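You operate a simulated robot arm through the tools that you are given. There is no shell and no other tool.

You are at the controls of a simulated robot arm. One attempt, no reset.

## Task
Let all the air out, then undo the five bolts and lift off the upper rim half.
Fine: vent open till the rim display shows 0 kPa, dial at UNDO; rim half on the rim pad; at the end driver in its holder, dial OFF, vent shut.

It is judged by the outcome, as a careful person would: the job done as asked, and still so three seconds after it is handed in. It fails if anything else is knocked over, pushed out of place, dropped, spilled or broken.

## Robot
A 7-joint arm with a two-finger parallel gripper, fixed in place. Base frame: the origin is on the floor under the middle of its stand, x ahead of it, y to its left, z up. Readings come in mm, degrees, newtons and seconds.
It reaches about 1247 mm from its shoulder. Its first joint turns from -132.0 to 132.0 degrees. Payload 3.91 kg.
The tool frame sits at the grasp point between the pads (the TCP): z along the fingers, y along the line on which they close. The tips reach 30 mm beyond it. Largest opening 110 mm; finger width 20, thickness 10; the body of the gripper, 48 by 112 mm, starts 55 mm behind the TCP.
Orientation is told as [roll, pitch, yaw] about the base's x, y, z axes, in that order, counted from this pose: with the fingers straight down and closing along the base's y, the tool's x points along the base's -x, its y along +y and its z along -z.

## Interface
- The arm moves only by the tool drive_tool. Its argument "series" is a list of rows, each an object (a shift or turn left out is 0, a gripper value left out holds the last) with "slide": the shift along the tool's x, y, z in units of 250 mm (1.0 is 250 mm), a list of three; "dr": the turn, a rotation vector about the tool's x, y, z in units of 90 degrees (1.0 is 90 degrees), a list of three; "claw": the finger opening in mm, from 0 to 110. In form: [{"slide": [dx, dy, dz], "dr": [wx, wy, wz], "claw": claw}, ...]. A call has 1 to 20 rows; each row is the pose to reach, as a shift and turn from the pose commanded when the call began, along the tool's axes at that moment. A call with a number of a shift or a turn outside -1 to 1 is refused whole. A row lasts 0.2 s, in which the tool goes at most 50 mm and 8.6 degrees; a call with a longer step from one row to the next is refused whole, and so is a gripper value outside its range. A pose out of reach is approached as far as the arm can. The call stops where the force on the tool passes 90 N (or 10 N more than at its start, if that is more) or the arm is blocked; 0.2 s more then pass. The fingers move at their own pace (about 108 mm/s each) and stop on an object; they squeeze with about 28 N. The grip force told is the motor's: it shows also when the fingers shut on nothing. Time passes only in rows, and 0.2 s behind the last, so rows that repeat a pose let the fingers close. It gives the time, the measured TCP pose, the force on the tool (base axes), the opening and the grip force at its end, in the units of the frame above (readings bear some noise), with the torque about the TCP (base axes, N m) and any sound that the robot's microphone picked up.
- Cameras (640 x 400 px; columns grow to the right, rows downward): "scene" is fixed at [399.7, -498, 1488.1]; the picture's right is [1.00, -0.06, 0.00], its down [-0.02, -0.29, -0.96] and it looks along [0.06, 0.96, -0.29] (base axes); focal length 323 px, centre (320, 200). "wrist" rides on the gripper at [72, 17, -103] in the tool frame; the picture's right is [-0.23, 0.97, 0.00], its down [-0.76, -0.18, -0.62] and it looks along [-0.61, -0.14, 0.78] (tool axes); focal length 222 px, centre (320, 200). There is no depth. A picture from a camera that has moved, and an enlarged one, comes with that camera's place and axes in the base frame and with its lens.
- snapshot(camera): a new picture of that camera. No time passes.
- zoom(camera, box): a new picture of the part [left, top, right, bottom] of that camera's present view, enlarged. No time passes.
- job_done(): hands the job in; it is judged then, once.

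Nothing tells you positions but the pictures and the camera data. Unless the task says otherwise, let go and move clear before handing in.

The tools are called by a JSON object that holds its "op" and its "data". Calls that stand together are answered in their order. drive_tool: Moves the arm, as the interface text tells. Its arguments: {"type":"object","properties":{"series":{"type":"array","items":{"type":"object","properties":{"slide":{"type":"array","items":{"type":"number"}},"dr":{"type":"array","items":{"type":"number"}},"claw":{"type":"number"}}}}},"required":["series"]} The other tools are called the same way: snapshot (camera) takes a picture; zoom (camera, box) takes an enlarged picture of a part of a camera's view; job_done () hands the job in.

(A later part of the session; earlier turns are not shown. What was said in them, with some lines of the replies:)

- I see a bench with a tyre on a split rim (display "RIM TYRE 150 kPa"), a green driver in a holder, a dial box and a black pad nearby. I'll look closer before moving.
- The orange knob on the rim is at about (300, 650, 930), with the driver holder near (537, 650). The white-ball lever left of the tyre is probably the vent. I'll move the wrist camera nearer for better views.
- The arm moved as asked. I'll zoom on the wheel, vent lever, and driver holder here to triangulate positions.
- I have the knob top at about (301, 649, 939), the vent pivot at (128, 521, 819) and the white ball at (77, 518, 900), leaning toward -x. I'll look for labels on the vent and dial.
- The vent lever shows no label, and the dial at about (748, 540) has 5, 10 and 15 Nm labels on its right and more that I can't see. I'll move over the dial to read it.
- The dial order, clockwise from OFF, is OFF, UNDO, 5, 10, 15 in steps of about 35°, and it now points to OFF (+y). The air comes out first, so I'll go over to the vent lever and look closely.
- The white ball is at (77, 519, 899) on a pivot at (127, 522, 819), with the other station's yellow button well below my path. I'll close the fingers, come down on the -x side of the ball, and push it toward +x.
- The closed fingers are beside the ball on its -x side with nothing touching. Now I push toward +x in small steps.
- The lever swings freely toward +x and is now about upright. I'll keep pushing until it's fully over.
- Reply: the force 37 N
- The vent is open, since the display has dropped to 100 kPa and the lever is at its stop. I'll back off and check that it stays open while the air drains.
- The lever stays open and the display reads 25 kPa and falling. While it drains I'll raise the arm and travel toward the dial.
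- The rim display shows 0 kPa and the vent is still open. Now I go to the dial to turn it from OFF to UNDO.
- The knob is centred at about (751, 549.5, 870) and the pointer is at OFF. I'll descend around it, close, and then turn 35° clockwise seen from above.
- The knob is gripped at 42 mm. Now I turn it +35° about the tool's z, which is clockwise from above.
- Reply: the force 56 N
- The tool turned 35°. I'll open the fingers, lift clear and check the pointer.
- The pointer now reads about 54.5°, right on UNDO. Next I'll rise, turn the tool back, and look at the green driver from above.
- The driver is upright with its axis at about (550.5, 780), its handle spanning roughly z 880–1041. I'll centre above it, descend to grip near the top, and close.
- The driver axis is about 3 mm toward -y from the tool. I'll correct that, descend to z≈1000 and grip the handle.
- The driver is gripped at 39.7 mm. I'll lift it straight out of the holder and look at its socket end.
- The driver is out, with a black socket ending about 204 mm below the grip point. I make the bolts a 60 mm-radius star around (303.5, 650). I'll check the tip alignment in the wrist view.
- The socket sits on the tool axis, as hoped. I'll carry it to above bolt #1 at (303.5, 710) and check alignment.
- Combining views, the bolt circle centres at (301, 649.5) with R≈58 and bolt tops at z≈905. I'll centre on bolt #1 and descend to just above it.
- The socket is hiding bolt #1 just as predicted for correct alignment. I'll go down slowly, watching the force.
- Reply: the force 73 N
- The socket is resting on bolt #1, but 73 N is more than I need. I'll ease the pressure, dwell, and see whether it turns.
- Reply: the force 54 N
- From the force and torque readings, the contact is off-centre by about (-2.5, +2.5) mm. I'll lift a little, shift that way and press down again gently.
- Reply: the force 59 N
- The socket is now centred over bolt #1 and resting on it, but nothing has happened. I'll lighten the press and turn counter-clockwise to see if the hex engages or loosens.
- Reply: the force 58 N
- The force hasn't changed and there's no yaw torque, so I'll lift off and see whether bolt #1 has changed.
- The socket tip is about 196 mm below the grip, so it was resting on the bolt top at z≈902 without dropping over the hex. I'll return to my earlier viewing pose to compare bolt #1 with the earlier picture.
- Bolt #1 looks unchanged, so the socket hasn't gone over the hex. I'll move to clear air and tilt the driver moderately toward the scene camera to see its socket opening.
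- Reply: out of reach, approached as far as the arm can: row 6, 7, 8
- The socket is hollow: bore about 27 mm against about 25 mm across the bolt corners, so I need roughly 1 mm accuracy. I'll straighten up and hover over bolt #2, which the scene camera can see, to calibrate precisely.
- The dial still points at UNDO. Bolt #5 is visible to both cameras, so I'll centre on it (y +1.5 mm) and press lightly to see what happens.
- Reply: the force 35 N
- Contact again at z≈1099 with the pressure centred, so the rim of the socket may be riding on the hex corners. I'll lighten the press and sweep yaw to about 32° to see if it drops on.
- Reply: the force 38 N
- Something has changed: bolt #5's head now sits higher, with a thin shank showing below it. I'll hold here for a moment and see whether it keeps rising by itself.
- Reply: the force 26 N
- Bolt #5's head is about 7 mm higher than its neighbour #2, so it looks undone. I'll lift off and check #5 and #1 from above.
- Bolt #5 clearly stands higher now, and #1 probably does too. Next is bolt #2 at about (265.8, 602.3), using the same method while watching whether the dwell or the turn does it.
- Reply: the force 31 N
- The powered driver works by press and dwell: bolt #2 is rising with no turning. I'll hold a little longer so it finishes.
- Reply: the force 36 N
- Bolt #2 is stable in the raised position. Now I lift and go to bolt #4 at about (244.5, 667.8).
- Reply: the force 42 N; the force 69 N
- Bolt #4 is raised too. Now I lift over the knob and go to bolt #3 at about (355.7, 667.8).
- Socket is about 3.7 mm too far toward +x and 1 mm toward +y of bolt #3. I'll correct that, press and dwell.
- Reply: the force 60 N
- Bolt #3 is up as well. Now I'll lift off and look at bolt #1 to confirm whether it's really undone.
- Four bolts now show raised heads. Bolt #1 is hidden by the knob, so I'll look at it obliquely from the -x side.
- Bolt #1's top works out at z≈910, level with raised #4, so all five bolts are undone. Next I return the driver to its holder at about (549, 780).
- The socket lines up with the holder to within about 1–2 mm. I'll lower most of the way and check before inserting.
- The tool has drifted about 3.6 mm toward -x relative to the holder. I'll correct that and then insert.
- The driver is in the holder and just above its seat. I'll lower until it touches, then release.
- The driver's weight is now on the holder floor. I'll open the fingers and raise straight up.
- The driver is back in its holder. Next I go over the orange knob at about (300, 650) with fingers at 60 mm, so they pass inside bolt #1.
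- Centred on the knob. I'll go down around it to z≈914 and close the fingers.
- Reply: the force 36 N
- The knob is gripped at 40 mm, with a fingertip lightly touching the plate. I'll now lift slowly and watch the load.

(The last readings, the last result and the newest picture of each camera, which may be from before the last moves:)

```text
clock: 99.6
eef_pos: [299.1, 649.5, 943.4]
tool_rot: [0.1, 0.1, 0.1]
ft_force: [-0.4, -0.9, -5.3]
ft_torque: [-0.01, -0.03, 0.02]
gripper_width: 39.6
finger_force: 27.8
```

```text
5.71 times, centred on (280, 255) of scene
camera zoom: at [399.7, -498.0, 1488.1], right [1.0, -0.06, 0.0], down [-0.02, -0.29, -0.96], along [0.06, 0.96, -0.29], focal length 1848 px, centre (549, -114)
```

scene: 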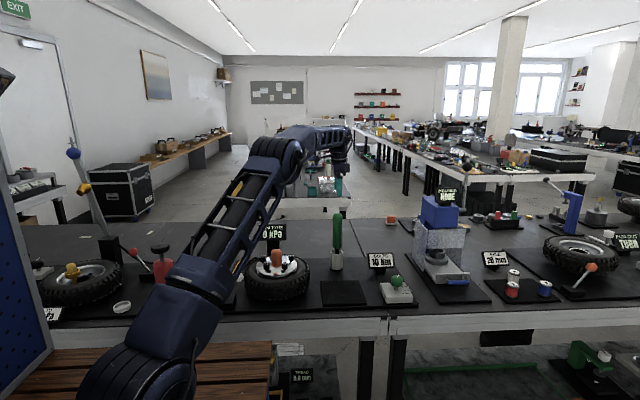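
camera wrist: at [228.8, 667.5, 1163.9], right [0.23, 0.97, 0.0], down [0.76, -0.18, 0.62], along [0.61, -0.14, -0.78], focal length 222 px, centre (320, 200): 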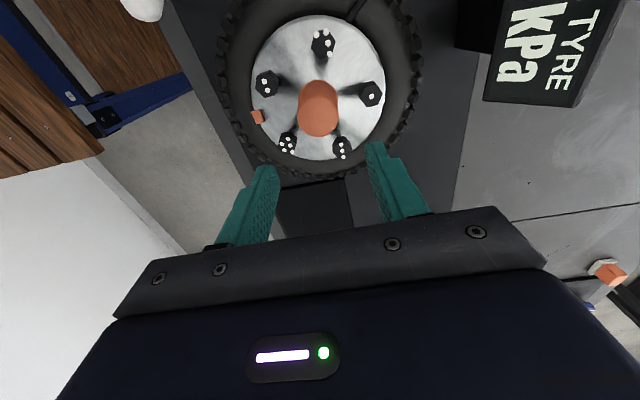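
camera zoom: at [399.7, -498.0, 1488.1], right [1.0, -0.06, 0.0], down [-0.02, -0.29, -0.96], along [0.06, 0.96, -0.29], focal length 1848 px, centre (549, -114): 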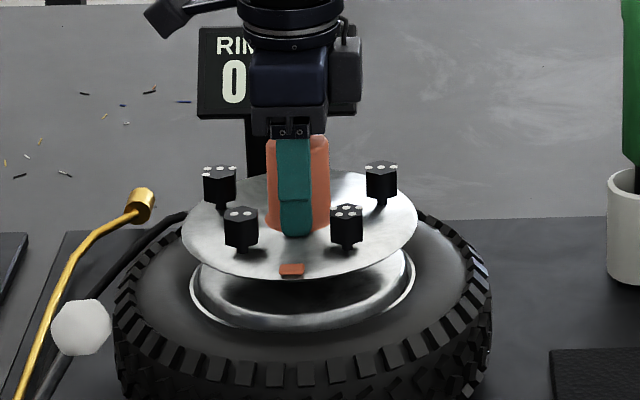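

The upper rim half with all five bolts lifts freely, with a load of about 5 N. I'll raise it and carry it to over the black rim pad at about (549, 577).

{"op": "drive_tool", "data": {"series": [{"slide": [0, 0, -0.1]}, {"slide": [0, 0, -0.22]}, {"slide": [0, 0, -0.34]}, {"slide": [-0.08, -0.02, -0.42]}, {"slide": [-0.2, -0.06, -0.42]}, {"slide": [-0.34, -0.1, -0.42]}, {"slide": [-0.48, -0.14, -0.42]}, {"slide": [-0.62, -0.18, -0.42]}, {"slide": [-0.76, -0.22, -0.42]}, {"slide": [-0.9, -0.26, -0.42]}, {"slide": [-1.0, -0.29, -0.42]}, {"slide": [-1.0, -0.29, -0.42]}]}}

{"op": "snapshot", "data": {"camera": "scene"}}

{"op": "snapshot", "data": {"camera": "wrist"}}

```text
clock: 102.2
eef_pos: [550.0, 575.0, 1050.3]
tool_rot: [-0.1, 0.0, 0.0]
ft_force: [0.1, -0.3, -2.7]
ft_torque: [0.01, 0.0, 0.01]
gripper_width: 39.7
finger_force: 28.0
```

```text
taken
```

scene: 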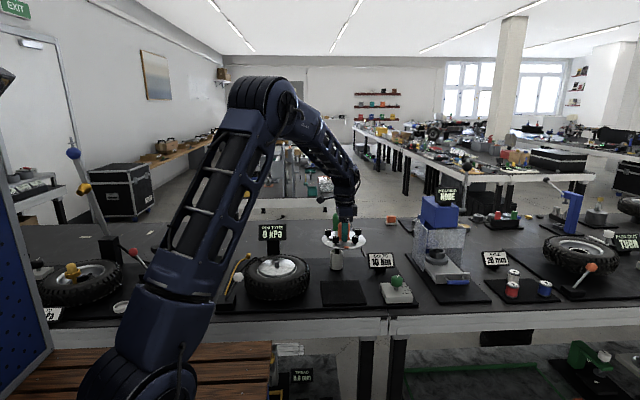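

```text
taken
camera wrist: at [478.1, 592.1, 1153.3], right [0.23, 0.97, 0.0], down [0.76, -0.18, 0.62], along [0.61, -0.14, -0.78], focal length 222 px, centre (320, 200)
```

wrist: 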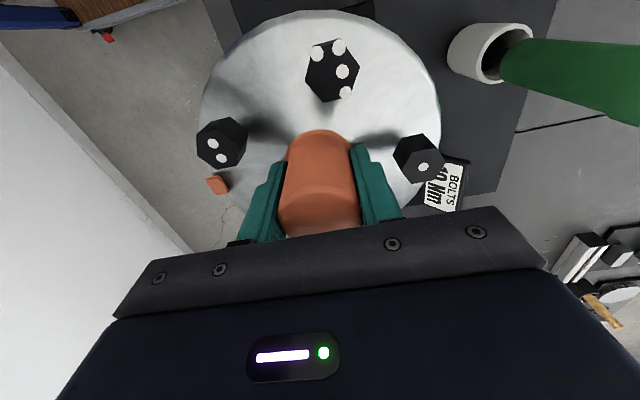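

{"op": "zoom", "data": {"camera": "scene", "box": [305, 220, 395, 310]}}

```text
4.44 times, centred on (350, 265) of scene
camera zoom: at [399.7, -498.0, 1488.1], right [1.0, -0.06, 0.0], down [-0.02, -0.29, -0.96], along [0.06, 0.96, -0.29], focal length 1437 px, centre (187, -89)
```

zoom: 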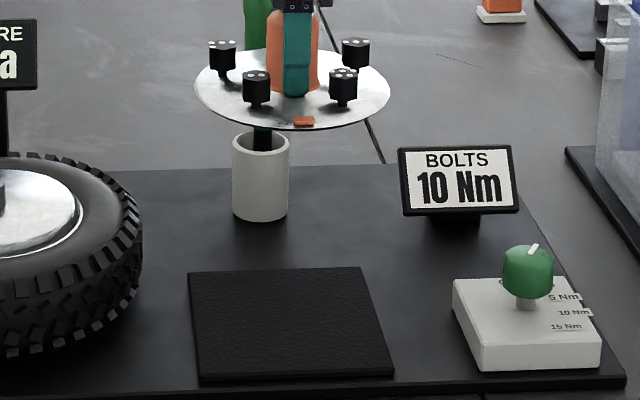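

The pad is about 160 mm square, centred near (549, 577), and the disc is about the same size. I'll nudge over and descend part-way, then check.

{"op": "drive_tool", "data": {"series": [{"slide": [0.008, 0.006, 0.12]}, {"slide": [0.008, 0.006, 0.26]}, {"slide": [0.008, 0.006, 0.4]}, {"slide": [0.008, 0.006, 0.54]}, {"slide": [0.008, 0.006, 0.68]}, {"slide": [0.008, 0.006, 0.74]}, {"slide": [0.008, 0.006, 0.74]}]}}

{"op": "zoom", "data": {"camera": "scene", "box": [305, 220, 395, 310]}}

{"op": "snapshot", "data": {"camera": "wrist"}}

```text
clock: 103.8
eef_pos: [548.0, 577.7, 866.3]
tool_rot: [0.1, 0.0, 0.0]
ft_force: [-0.9, -0.2, -5.1]
ft_torque: [0.01, 0.01, 0.02]
gripper_width: 39.9
finger_force: 28.8
```

```text
4.44 times, centred on (350, 265) of scene
camera zoom: at [399.7, -498.0, 1488.1], right [1.0, -0.06, 0.0], down [-0.02, -0.29, -0.96], along [0.06, 0.96, -0.29], focal length 1437 px, centre (187, -89)
```

zoom: 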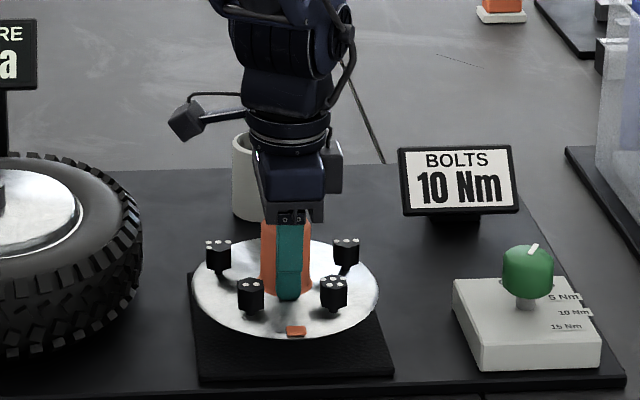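

```text
taken
camera wrist: at [476.3, 594.1, 968.4], right [0.23, 0.97, 0.0], down [0.76, -0.18, 0.62], along [0.61, -0.14, -0.78], focal length 222 px, centre (320, 200)
```

wrist: 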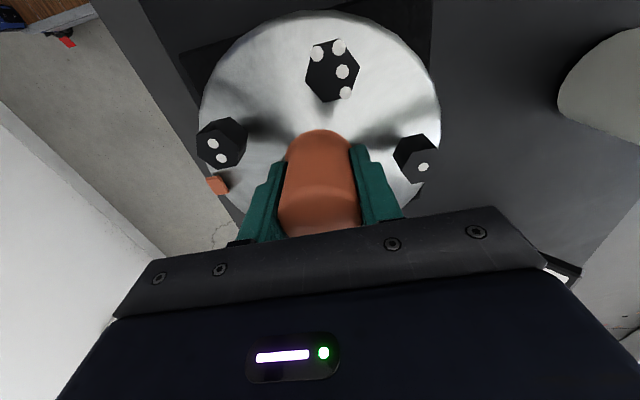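

The disc will land nicely centred on the pad. I'll lower gently until it touches.

{"op": "drive_tool", "data": {"series": [{"slide": [0, 0, 0.03]}, {"slide": [0, 0, 0.06]}, {"slide": [0, 0, 0.08]}, {"slide": [0, 0, 0.1]}, {"slide": [0, 0, 0.1]}]}}

{"op": "zoom", "data": {"camera": "scene", "box": [305, 220, 395, 310]}}

```text
clock: 105.0
eef_pos: [547.3, 577.4, 841.5]
tool_rot: [0.0, 0.0, -0.1]
ft_force: [0.2, 0.2, -4.3]
ft_torque: [0.01, -0.03, 0.01]
gripper_width: 39.7
finger_force: 28.1
```

```text
4.44 times, centred on (350, 265) of scene
camera zoom: at [399.7, -498.0, 1488.1], right [1.0, -0.06, 0.0], down [-0.02, -0.29, -0.96], along [0.06, 0.96, -0.29], focal length 1437 px, centre (187, -89)
```

zoom: 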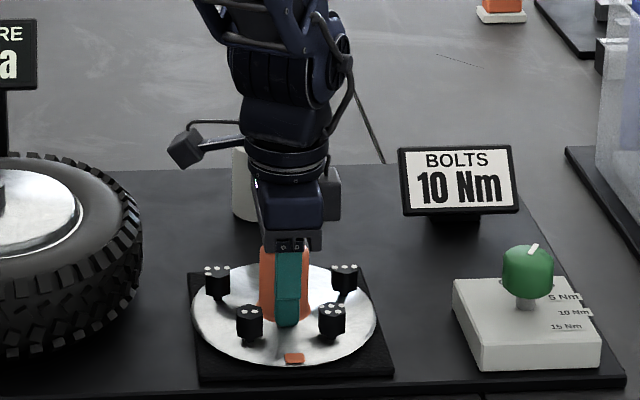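

{"op": "drive_tool", "data": {"series": [{"slide": [-0.002, 0, 0.01]}, {"slide": [-0.003, 0, 0.02]}, {"slide": [-0.003, 0, 0.03]}, {"slide": [-0.003, 0, 0.03]}]}}

```text
clock: 106.0
eef_pos: [549.0, 577.6, 838.3]
tool_rot: [0.3, -0.1, 0.0]
ft_force: [-15.5, -14.1, 84.3]
ft_torque: [-2.79, 1.06, -0.53]
gripper_width: 40.0
finger_force: 28.0
```

The disc is down on the pad, but I pressed more than needed, so I'll relax the pressure before releasing.

{"op": "drive_tool", "data": {"series": [{"slide": [0, 0, -0.01]}, {"slide": [0, 0, -0.018]}, {"slide": [0, 0, -0.018]}, {"slide": [0, 0, -0.018]}]}}

{"op": "zoom", "data": {"camera": "scene", "box": [305, 220, 395, 310]}}

```text
clock: 107.0
eef_pos: [548.8, 578.0, 838.5]
tool_rot: [0.1, -0.1, 0.0]
ft_force: [-5.7, 12.1, 37.6]
ft_torque: [-0.06, -0.65, 0.38]
gripper_width: 39.5
finger_force: 28.0
```

```text
4.44 times, centred on (350, 265) of scene
camera zoom: at [399.7, -498.0, 1488.1], right [1.0, -0.06, 0.0], down [-0.02, -0.29, -0.96], along [0.06, 0.96, -0.29], focal length 1437 px, centre (187, -89)
```

zoom: 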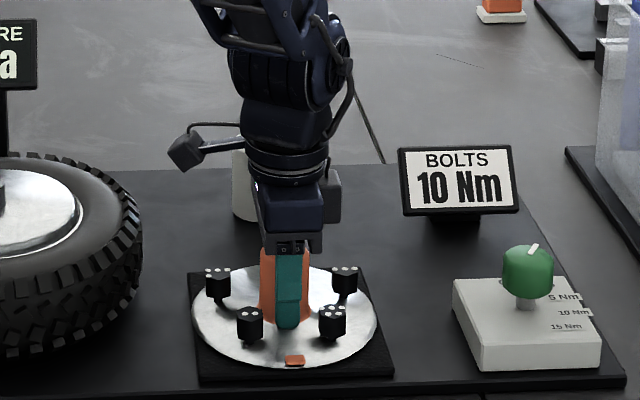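

The rim half sits flat and centred on the pad. I'll ease a bit more, open to 60 mm and lift straight up.

{"op": "drive_tool", "data": {"series": [{"slide": [0, 0, -0.008]}, {"slide": [0, 0, -0.008]}, {"slide": [0, 0, -0.008], "claw": 60}, {"slide": [0, 0, -0.008], "claw": 60}, {"slide": [0, 0, -0.008], "claw": 60}]}}

{"op": "drive_tool", "data": {"series": [{"slide": [0, 0, -0.06]}, {"slide": [0, 0, -0.18]}, {"slide": [0, 0, -0.34]}, {"slide": [0, 0, -0.52]}, {"slide": [0, 0, -0.7]}, {"slide": [0, 0, -0.7]}]}}

{"op": "zoom", "data": {"camera": "scene", "box": [305, 220, 395, 310]}}

{"op": "snapshot", "data": {"camera": "wrist"}}

```text
clock: 108.2
eef_pos: [548.8, 576.9, 838.5]
tool_rot: [0.0, 0.0, 0.0]
ft_force: [-0.7, 1.0, -0.1]
ft_torque: [-0.03, 0.01, 0.0]
gripper_width: 59.9
finger_force: 0.1
```

```text
clock: 109.6
eef_pos: [549.9, 576.1, 1013.2]
tool_rot: [0.0, 0.0, 0.1]
ft_force: [-0.3, 0.1, -0.5]
ft_torque: [-0.01, 0.02, 0.01]
gripper_width: 60.2
finger_force: 0.1
```

```text
4.44 times, centred on (350, 265) of scene
camera zoom: at [399.7, -498.0, 1488.1], right [1.0, -0.06, 0.0], down [-0.02, -0.29, -0.96], along [0.06, 0.96, -0.29], focal length 1437 px, centre (187, -89)
```

zoom: 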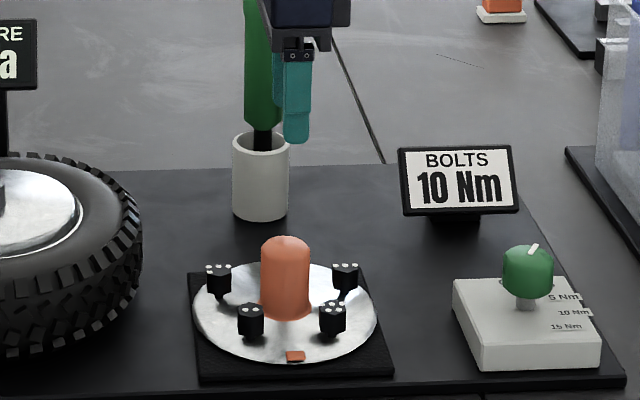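

```text
taken
camera wrist: at [477.9, 592.3, 1116.6], right [0.23, 0.97, 0.0], down [0.76, -0.18, 0.62], along [0.61, -0.14, -0.78], focal length 222 px, centre (320, 200)
```

wrist: 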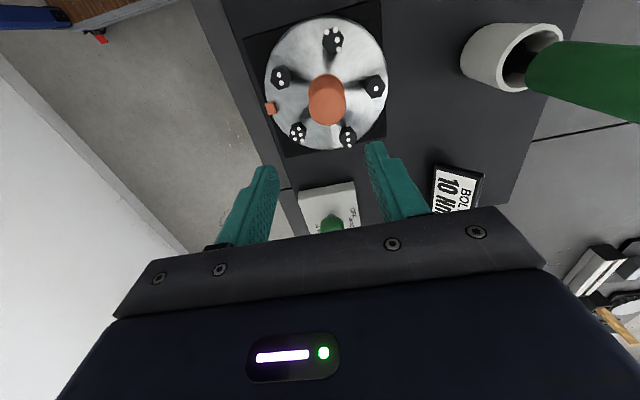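

The rim half rests on the rim pad. Now I go to the dial and turn it back from UNDO to OFF.

{"op": "drive_tool", "data": {"series": [{"slide": [-0.16, -0.02, 0], "claw": 80}, {"slide": [-0.32, -0.04, 0], "claw": 80}, {"slide": [-0.48, -0.06, 0], "claw": 80}, {"slide": [-0.64, -0.085, 0], "claw": 80}, {"slide": [-0.802, -0.106, 0.05], "claw": 80}, {"slide": [-0.802, -0.106, 0.15], "claw": 80}, {"slide": [-0.802, -0.106, 0.15], "claw": 80}]}}

{"op": "zoom", "data": {"camera": "wrist", "box": [240, 10, 400, 170]}}

{"op": "zoom", "data": {"camera": "scene", "box": [350, 220, 450, 310]}}

```text
clock: 111.2
eef_pos: [747.5, 550.1, 977.6]
tool_rot: [-0.1, 0.0, 0.0]
ft_force: [-0.5, 0.8, 0.4]
ft_torque: [0.03, -0.02, 0.03]
gripper_width: 80.1
finger_force: 0.1
```

```text
2.50 times, centred on (320, 90) of wrist
camera zoom: at [675.0, 566.8, 1080.0], right [0.23, 0.97, 0.0], down [0.76, -0.18, 0.62], along [0.61, -0.14, -0.78], focal length 555 px, centre (320, 475)
```

zoom: 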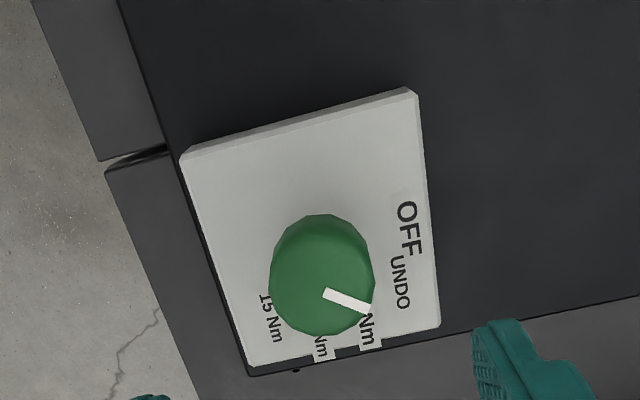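

```text
4.44 times, centred on (400, 265) of scene
camera zoom: at [399.7, -498.0, 1488.1], right [1.0, -0.06, 0.0], down [-0.02, -0.29, -0.96], along [0.06, 0.96, -0.29], focal length 1437 px, centre (-36, -89)
```

zoom: 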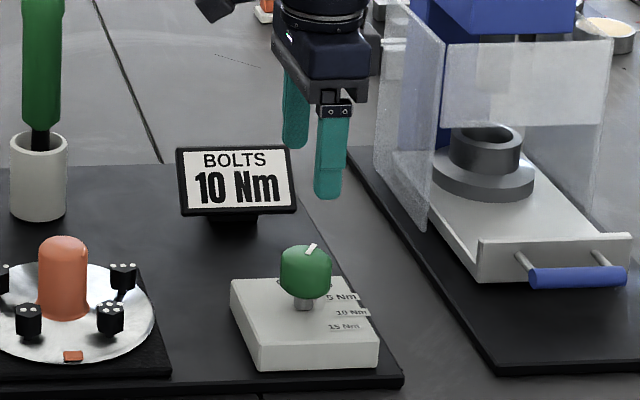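

{"op": "drive_tool", "data": {"series": [{"slide": [-0.012, 0, 0.12]}, {"slide": [-0.012, 0, 0.24]}, {"slide": [-0.012, 0, 0.36]}, {"slide": [-0.012, 0, 0.43]}, {"slide": [-0.012, 0, 0.472]}, {"slide": [-0.012, 0, 0.472]}]}}

{"op": "zoom", "data": {"camera": "scene", "box": [350, 220, 450, 310]}}

```text
clock: 112.6
eef_pos: [753.5, 549.6, 859.1]
tool_rot: [0.0, 0.0, 0.1]
ft_force: [0.3, -0.4, 0.1]
ft_torque: [0.01, -0.01, -0.01]
gripper_width: 80.0
finger_force: 0.1
```

```text
4.44 times, centred on (400, 265) of scene
camera zoom: at [399.7, -498.0, 1488.1], right [1.0, -0.06, 0.0], down [-0.02, -0.29, -0.96], along [0.06, 0.96, -0.29], focal length 1437 px, centre (-36, -89)
```

zoom: 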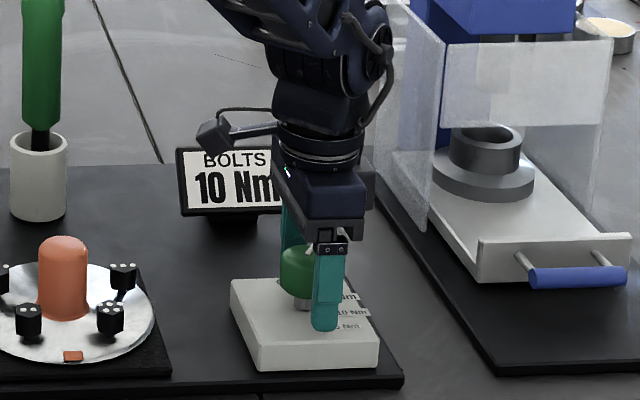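

{"op": "drive_tool", "data": {"series": [{"slide": [0.009, 0, 0]}, {"slide": [0.009, 0, 0]}, {"slide": [0.009, 0, 0], "claw": 30}, {"slide": [0.009, 0, 0], "claw": 30}, {"slide": [0.009, 0, 0], "claw": 30}, {"slide": [0.009, 0, 0], "claw": 30}]}}

{"op": "zoom", "data": {"camera": "scene", "box": [350, 220, 450, 310]}}

```text
clock: 114.0
eef_pos: [749.7, 550.6, 859.7]
tool_rot: [0.0, 0.0, -0.1]
ft_force: [-2.4, -3.4, 0.9]
ft_torque: [-0.06, -0.09, 0.01]
gripper_width: 41.7
finger_force: 45.2
```

```text
4.44 times, centred on (400, 265) of scene
camera zoom: at [399.7, -498.0, 1488.1], right [1.0, -0.06, 0.0], down [-0.02, -0.29, -0.96], along [0.06, 0.96, -0.29], focal length 1437 px, centre (-36, -89)
```

zoom: 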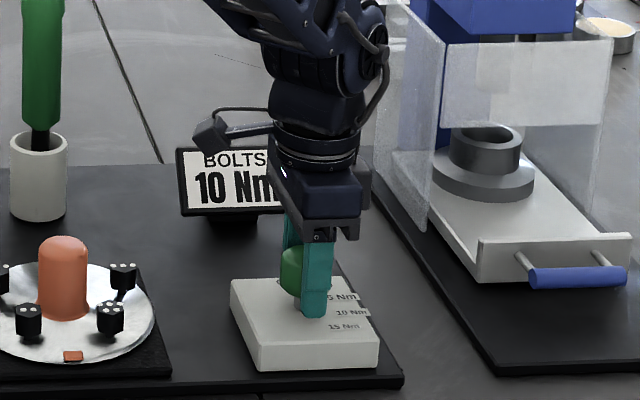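

The dial knob is gripped at 41.7 mm. I'll turn it 35° counter-clockwise seen from above, back to OFF.

{"op": "drive_tool", "data": {"series": [{"dr": [0, 0, -0.065]}, {"dr": [0, 0, -0.13]}, {"dr": [0, 0, -0.195]}, {"dr": [0, 0, -0.26]}, {"dr": [0, 0, -0.325]}, {"dr": [0, 0, -0.393]}, {"dr": [0, 0, -0.393]}]}}

{"op": "drive_tool", "data": {"series": [{"claw": 80}, {"claw": 80}, {"claw": 80}, {"slide": [0, 0, -0.16], "claw": 80}, {"slide": [0, 0, -0.32], "claw": 80}, {"slide": [0, 0, -0.48], "claw": 80}, {"slide": [0, 0, -0.56], "claw": 80}, {"slide": [0, 0, -0.56], "claw": 80}]}}

{"op": "zoom", "data": {"camera": "scene", "box": [375, 260, 425, 310]}}

{"op": "snapshot", "data": {"camera": "wrist"}}

```text
clock: 115.6
eef_pos: [748.7, 549.8, 858.7]
tool_rot: [-0.1, 0.0, 35.4]
ft_force: [-3.4, -23.7, -0.5]
ft_torque: [-0.59, 1.03, -0.46]
gripper_width: 41.9
finger_force: 45.1
```

```text
clock: 117.4
eef_pos: [751.9, 550.1, 999.8]
tool_rot: [0.0, 0.0, 35.3]
ft_force: [-0.9, 0.0, -0.3]
ft_torque: [0.01, 0.02, 0.0]
gripper_width: 80.1
finger_force: 0.0
```

```text
8.00 times, centred on (400, 285) of scene
camera zoom: at [399.7, -498.0, 1488.1], right [1.0, -0.06, 0.0], down [-0.02, -0.29, -0.96], along [0.06, 0.96, -0.29], focal length 2587 px, centre (-320, -480)
```

zoom: 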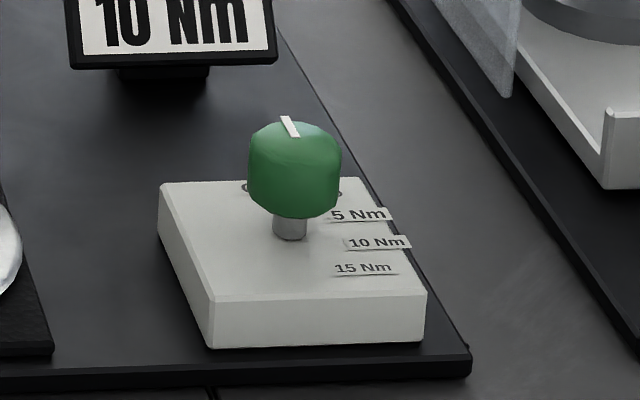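

```text
taken
camera wrist: at [682.5, 522.6, 1101.9], right [-0.38, 0.93, 0.0], down [0.72, 0.3, 0.62], along [0.58, 0.24, -0.78], focal length 222 px, centre (320, 200)
```

wrist: 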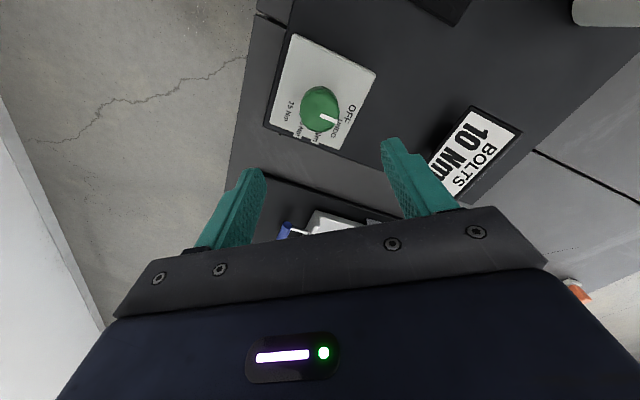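

{"op": "zoom", "data": {"camera": "wrist", "box": [255, 40, 385, 170]}}

```text
3.08 times, centred on (320, 105) of wrist
camera zoom: at [682.5, 522.6, 1101.9], right [-0.38, 0.93, 0.0], down [0.72, 0.3, 0.62], along [0.58, 0.24, -0.78], focal length 684 px, centre (320, 492)
```

zoom: 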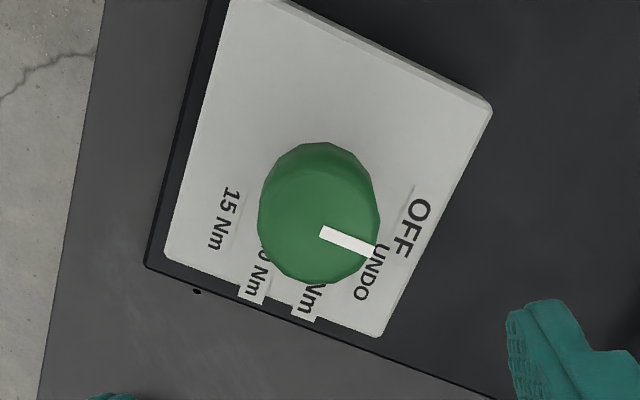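

The pointer is back near OFF. I'll turn the tool back to yaw 0 and compare it with my original picture to be sure.

{"op": "drive_tool", "data": {"series": [{"dr": [0, 0, 0.07]}, {"dr": [0, 0, 0.14]}, {"dr": [0, 0, 0.21]}, {"dr": [0, 0, 0.28]}, {"dr": [0, 0, 0.35]}, {"dr": [0, 0, 0.393]}, {"dr": [0, 0, 0.393]}]}}

{"op": "zoom", "data": {"camera": "wrist", "box": [260, 40, 400, 160]}}

```text
clock: 119.0
eef_pos: [749.7, 550.5, 999.2]
tool_rot: [0.0, 0.1, -0.1]
ft_force: [-0.5, 0.5, 0.4]
ft_torque: [-0.03, -0.02, 0.01]
gripper_width: 79.9
finger_force: 0.0
```

```text
3.33 times, centred on (330, 100) of wrist
camera zoom: at [677.9, 567.7, 1101.5], right [0.23, 0.97, 0.0], down [0.76, -0.18, 0.62], along [0.61, -0.14, -0.78], focal length 740 px, centre (287, 533)
```

zoom: 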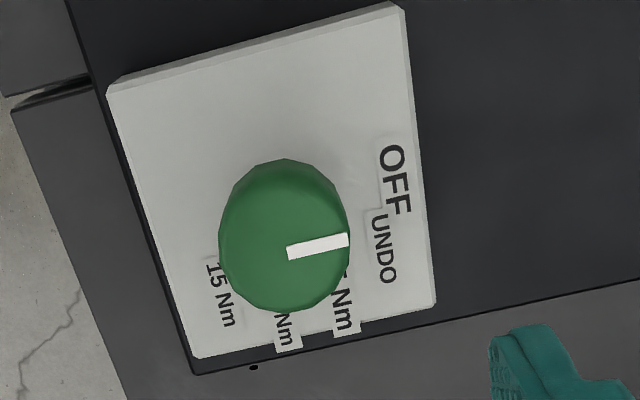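

The pointer matches the original OFF picture. Last I must shut the vent, so I'll travel back high with closed fingers to the +x side of the white ball.

{"op": "drive_tool", "data": {"series": [{"slide": [0.1, 0, -0.13], "claw": 0}, {"slide": [0.2, 0, -0.26], "claw": 0}, {"slide": [0.3, -0.01, -0.39], "claw": 0}, {"slide": [0.4, -0.02, -0.52], "claw": 0}, {"slide": [0.5, -0.03, -0.62], "claw": 0}, {"slide": [0.66, -0.04, -0.62], "claw": 0}, {"slide": [0.83, -0.05, -0.62], "claw": 0}, {"slide": [1.0, -0.06, -0.62], "claw": 0}]}}

{"op": "drive_tool", "data": {"series": [{"slide": [0.18, -0.01, 0]}, {"slide": [0.36, -0.02, 0]}, {"slide": [0.54, -0.03, 0]}, {"slide": [0.72, -0.04, 0]}, {"slide": [0.9, -0.05, 0]}, {"slide": [1.0, -0.066, 0]}, {"slide": [1.0, -0.066, 0.0]}]}}

{"op": "snapshot", "data": {"camera": "wrist"}}

{"op": "zoom", "data": {"camera": "scene", "box": [180, 210, 300, 320]}}

```text
clock: 120.8
eef_pos: [499.4, 535.7, 1151.8]
tool_rot: [0.0, -0.1, -0.1]
ft_force: [0.0, 0.2, -0.9]
ft_torque: [0.01, 0.02, -0.02]
gripper_width: 0.0
finger_force: 28.4
```

```text
clock: 122.4
eef_pos: [247.4, 517.0, 1156.5]
tool_rot: [-0.1, 0.1, 0.0]
ft_force: [-0.1, 0.1, -0.1]
ft_torque: [0.03, 0.04, -0.05]
gripper_width: 0.0
finger_force: 28.1
```

```text
taken
camera wrist: at [175.5, 534.1, 1259.4], right [0.23, 0.97, 0.0], down [0.76, -0.18, 0.62], along [0.61, -0.14, -0.78], focal length 222 px, centre (320, 200)
```

wrist: 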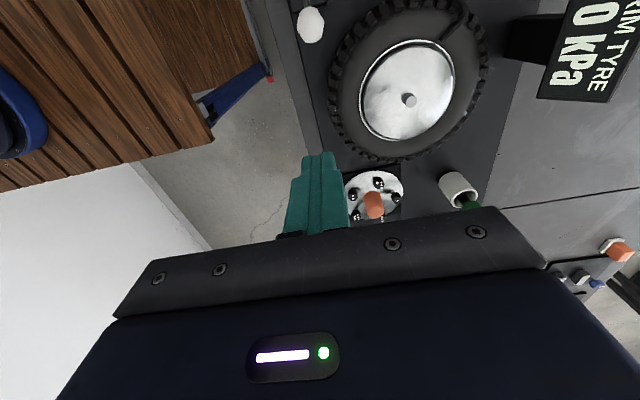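

```text
3.64 times, centred on (240, 265) of scene
camera zoom: at [399.7, -498.0, 1488.1], right [1.0, -0.06, 0.0], down [-0.02, -0.29, -0.96], along [0.06, 0.96, -0.29], focal length 1176 px, centre (611, -36)
```

zoom: 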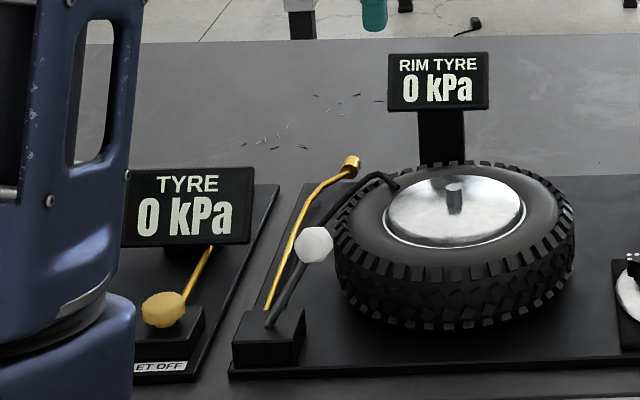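

The vent lever still leans to +x with its ball at about (176, 520, 900). I'll descend on its +x side, clear of the tyre, and then push it back toward -x.

{"op": "drive_tool", "data": {"series": [{"slide": [0.06, -0.004, 0.1]}, {"slide": [0.11, -0.006, 0.26]}, {"slide": [0.11, -0.006, 0.44]}, {"slide": [0.11, -0.006, 0.62]}, {"slide": [0.11, -0.006, 0.78]}, {"slide": [0.11, -0.006, 0.9]}, {"slide": [0.11, -0.006, 0.98]}, {"slide": [0.11, -0.006, 0.98]}]}}

{"op": "zoom", "data": {"camera": "scene", "box": [180, 210, 300, 320]}}

{"op": "snapshot", "data": {"camera": "wrist"}}

```text
clock: 124.2
eef_pos: [222.3, 519.4, 909.6]
tool_rot: [0.0, 0.0, 0.1]
ft_force: [0.4, 0.2, -0.5]
ft_torque: [-0.01, -0.02, 0.01]
gripper_width: 0.0
finger_force: 28.1
```

```text
3.64 times, centred on (240, 265) of scene
camera zoom: at [399.7, -498.0, 1488.1], right [1.0, -0.06, 0.0], down [-0.02, -0.29, -0.96], along [0.06, 0.96, -0.29], focal length 1176 px, centre (611, -36)
```

zoom: 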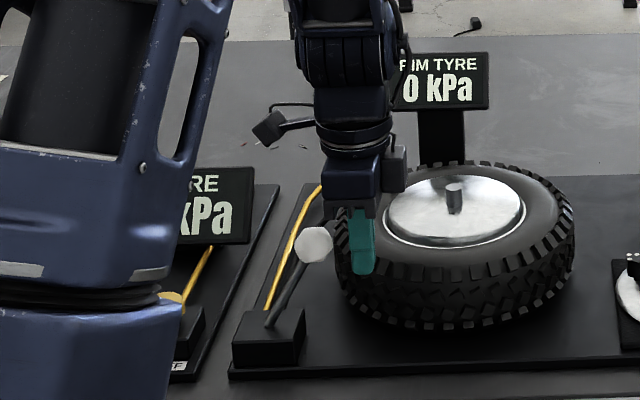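

```text
taken
camera wrist: at [150.2, 535.4, 1011.8], right [0.23, 0.97, 0.0], down [0.76, -0.18, 0.62], along [0.61, -0.14, -0.78], focal length 222 px, centre (320, 200)
```

wrist: 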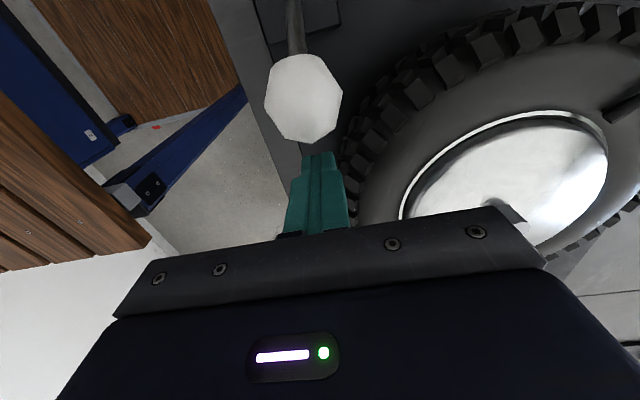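

{"op": "drive_tool", "data": {"series": [{"slide": [0.07, 0.003, 0]}, {"slide": [0.14, 0.004, 0]}, {"slide": [0.21, 0.004, 0]}, {"slide": [0.28, 0.004, 0]}, {"slide": [0.34, 0.004, 0]}]}}

{"op": "zoom", "data": {"camera": "scene", "box": [180, 210, 300, 320]}}

```text
clock: 125.4
eef_pos: [135.9, 518.7, 907.7]
tool_rot: [0.1, 0.1, -0.1]
ft_force: [0.3, 0.6, -0.2]
ft_torque: [-0.01, 0.0, -0.03]
gripper_width: 0.0
finger_force: 28.1
```

```text
3.64 times, centred on (240, 265) of scene
camera zoom: at [399.7, -498.0, 1488.1], right [1.0, -0.06, 0.0], down [-0.02, -0.29, -0.96], along [0.06, 0.96, -0.29], focal length 1176 px, centre (611, -36)
```

zoom: 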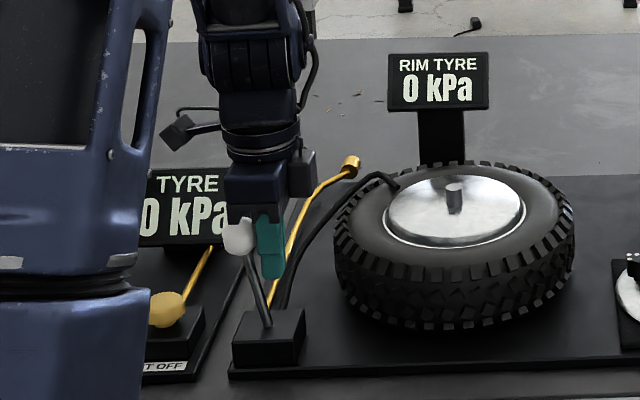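

The lever has passed vertical and is following the fingers. I'll finish the push to its closed stop.

{"op": "drive_tool", "data": {"series": [{"slide": [0.05, 0, 0]}, {"slide": [0.09, 0, 0]}, {"slide": [0.115, 0, 0]}, {"slide": [0.115, 0, 0]}]}}

{"op": "zoom", "data": {"camera": "scene", "box": [180, 210, 300, 320]}}

```text
clock: 126.4
eef_pos: [108.3, 518.4, 906.5]
tool_rot: [0.1, -0.1, 0.1]
ft_force: [-0.3, 0.2, -0.7]
ft_torque: [-0.02, 0.02, -0.01]
gripper_width: 0.0
finger_force: 27.7
```

```text
3.64 times, centred on (240, 265) of scene
camera zoom: at [399.7, -498.0, 1488.1], right [1.0, -0.06, 0.0], down [-0.02, -0.29, -0.96], along [0.06, 0.96, -0.29], focal length 1176 px, centre (611, -36)
```

zoom: 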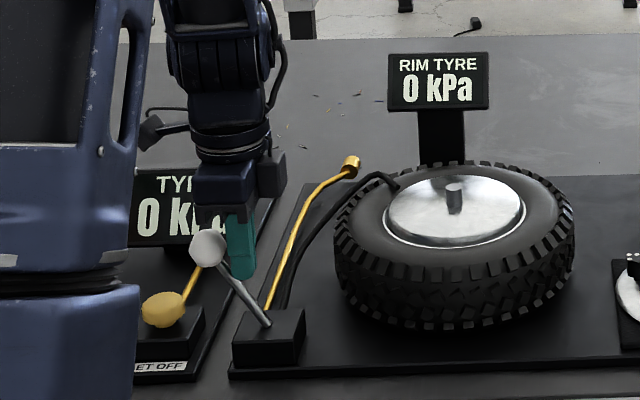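

{"op": "drive_tool", "data": {"series": [{"slide": [0.012, 0, 0]}, {"slide": [0.024, 0, 0]}, {"slide": [0.024, 0, 0]}]}}

```text
clock: 127.2
eef_pos: [104.2, 517.5, 908.7]
tool_rot: [0.0, -0.1, -0.2]
ft_force: [39.8, -11.3, 5.5]
ft_torque: [-0.28, -1.21, -0.05]
gripper_width: 0.0
finger_force: 37.4
```

The lever is at its closed stop (40 N). I'll back off, rise clear and check everything.

{"op": "drive_tool", "data": {"series": [{"slide": [-0.06, 0, 0]}, {"slide": [-0.18, 0, 0]}, {"slide": [-0.2, 0, -0.14]}, {"slide": [-0.2, 0, -0.3]}, {"slide": [-0.2, 0, -0.48]}, {"slide": [-0.2, 0, -0.66]}, {"slide": [-0.2, 0, -0.84]}, {"slide": [-0.2, 0, -1.0]}, {"slide": [-0.2, 0, -1.0]}]}}

{"op": "snapshot", "data": {"camera": "scene"}}

{"op": "zoom", "data": {"camera": "scene", "box": [180, 210, 300, 320]}}

{"op": "zoom", "data": {"camera": "scene", "box": [300, 200, 430, 320]}}

```text
clock: 129.2
eef_pos: [151.6, 520.1, 1157.7]
tool_rot: [-0.1, 0.0, -0.1]
ft_force: [0.0, 0.0, 0.3]
ft_torque: [0.01, 0.02, 0.03]
gripper_width: 0.0
finger_force: 38.2
```

```text
taken
```

scene: 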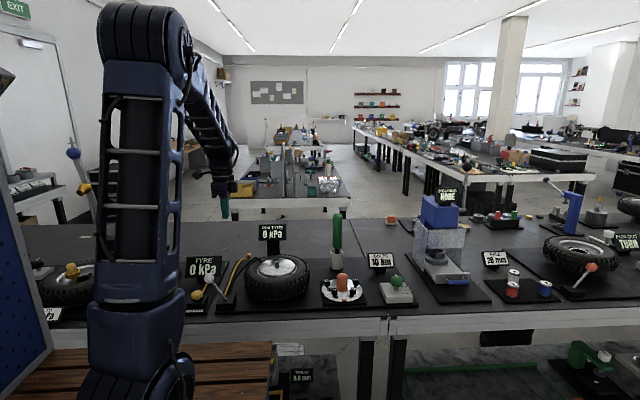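

```text
3.64 times, centred on (240, 265) of scene
camera zoom: at [399.7, -498.0, 1488.1], right [1.0, -0.06, 0.0], down [-0.02, -0.29, -0.96], along [0.06, 0.96, -0.29], focal length 1176 px, centre (611, -36)
```

zoom: 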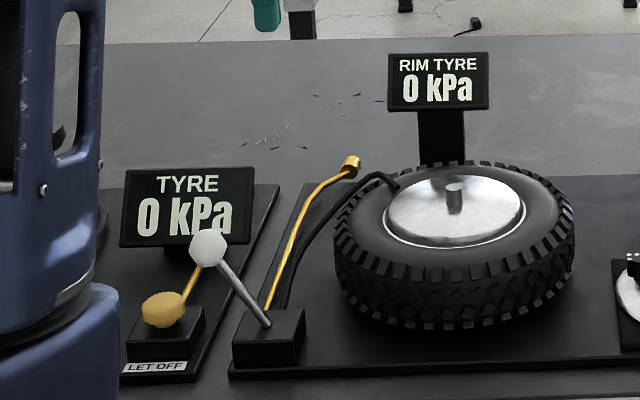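

```text
3.33 times, centred on (365, 260) of scene
camera zoom: at [399.7, -498.0, 1488.1], right [1.0, -0.06, 0.0], down [-0.02, -0.29, -0.96], along [0.06, 0.96, -0.29], focal length 1078 px, centre (170, 0)
```

zoom: 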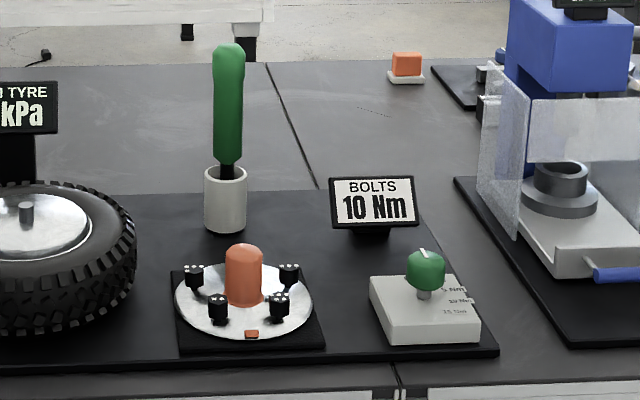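

Everything checks out: the display shows 0 kPa, the vent lever is back at its original shut position, the dial is at OFF and the driver is in its holder. The rim half with all five bolts sits on the rim pad, and the arm is clear, so I'm handing in.

{"op": "job_done", "data": {}}

```text
The job is handed in.
```

The job is done and handed in: the tyre is vented, all five bolts are undone, and the upper rim half is on the rim pad.

- **Air:** I opened the vent and left it open until the rim display read 0 kPa. At the end I pushed the lever back to its shut position.
- **Bolts:** With the dial at UNDO, I pressed the driver on each bolt until it came loose. All five came away with the rim half when I lifted it.
- **Rim half:** It lifted off freely and is sitting flat and centred on the rim pad.
- **Finish:** The driver is back in its holder, the dial is at OFF, and the arm is clear of the bench. In the last pictures nothing else had moved.

I pressed harder than needed twice: up to about 73 N on the first bolt, and about 84 N when setting the rim half down. The driver slid about 7 mm in the grip while I was undoing the bolts. I saw no damage from either.
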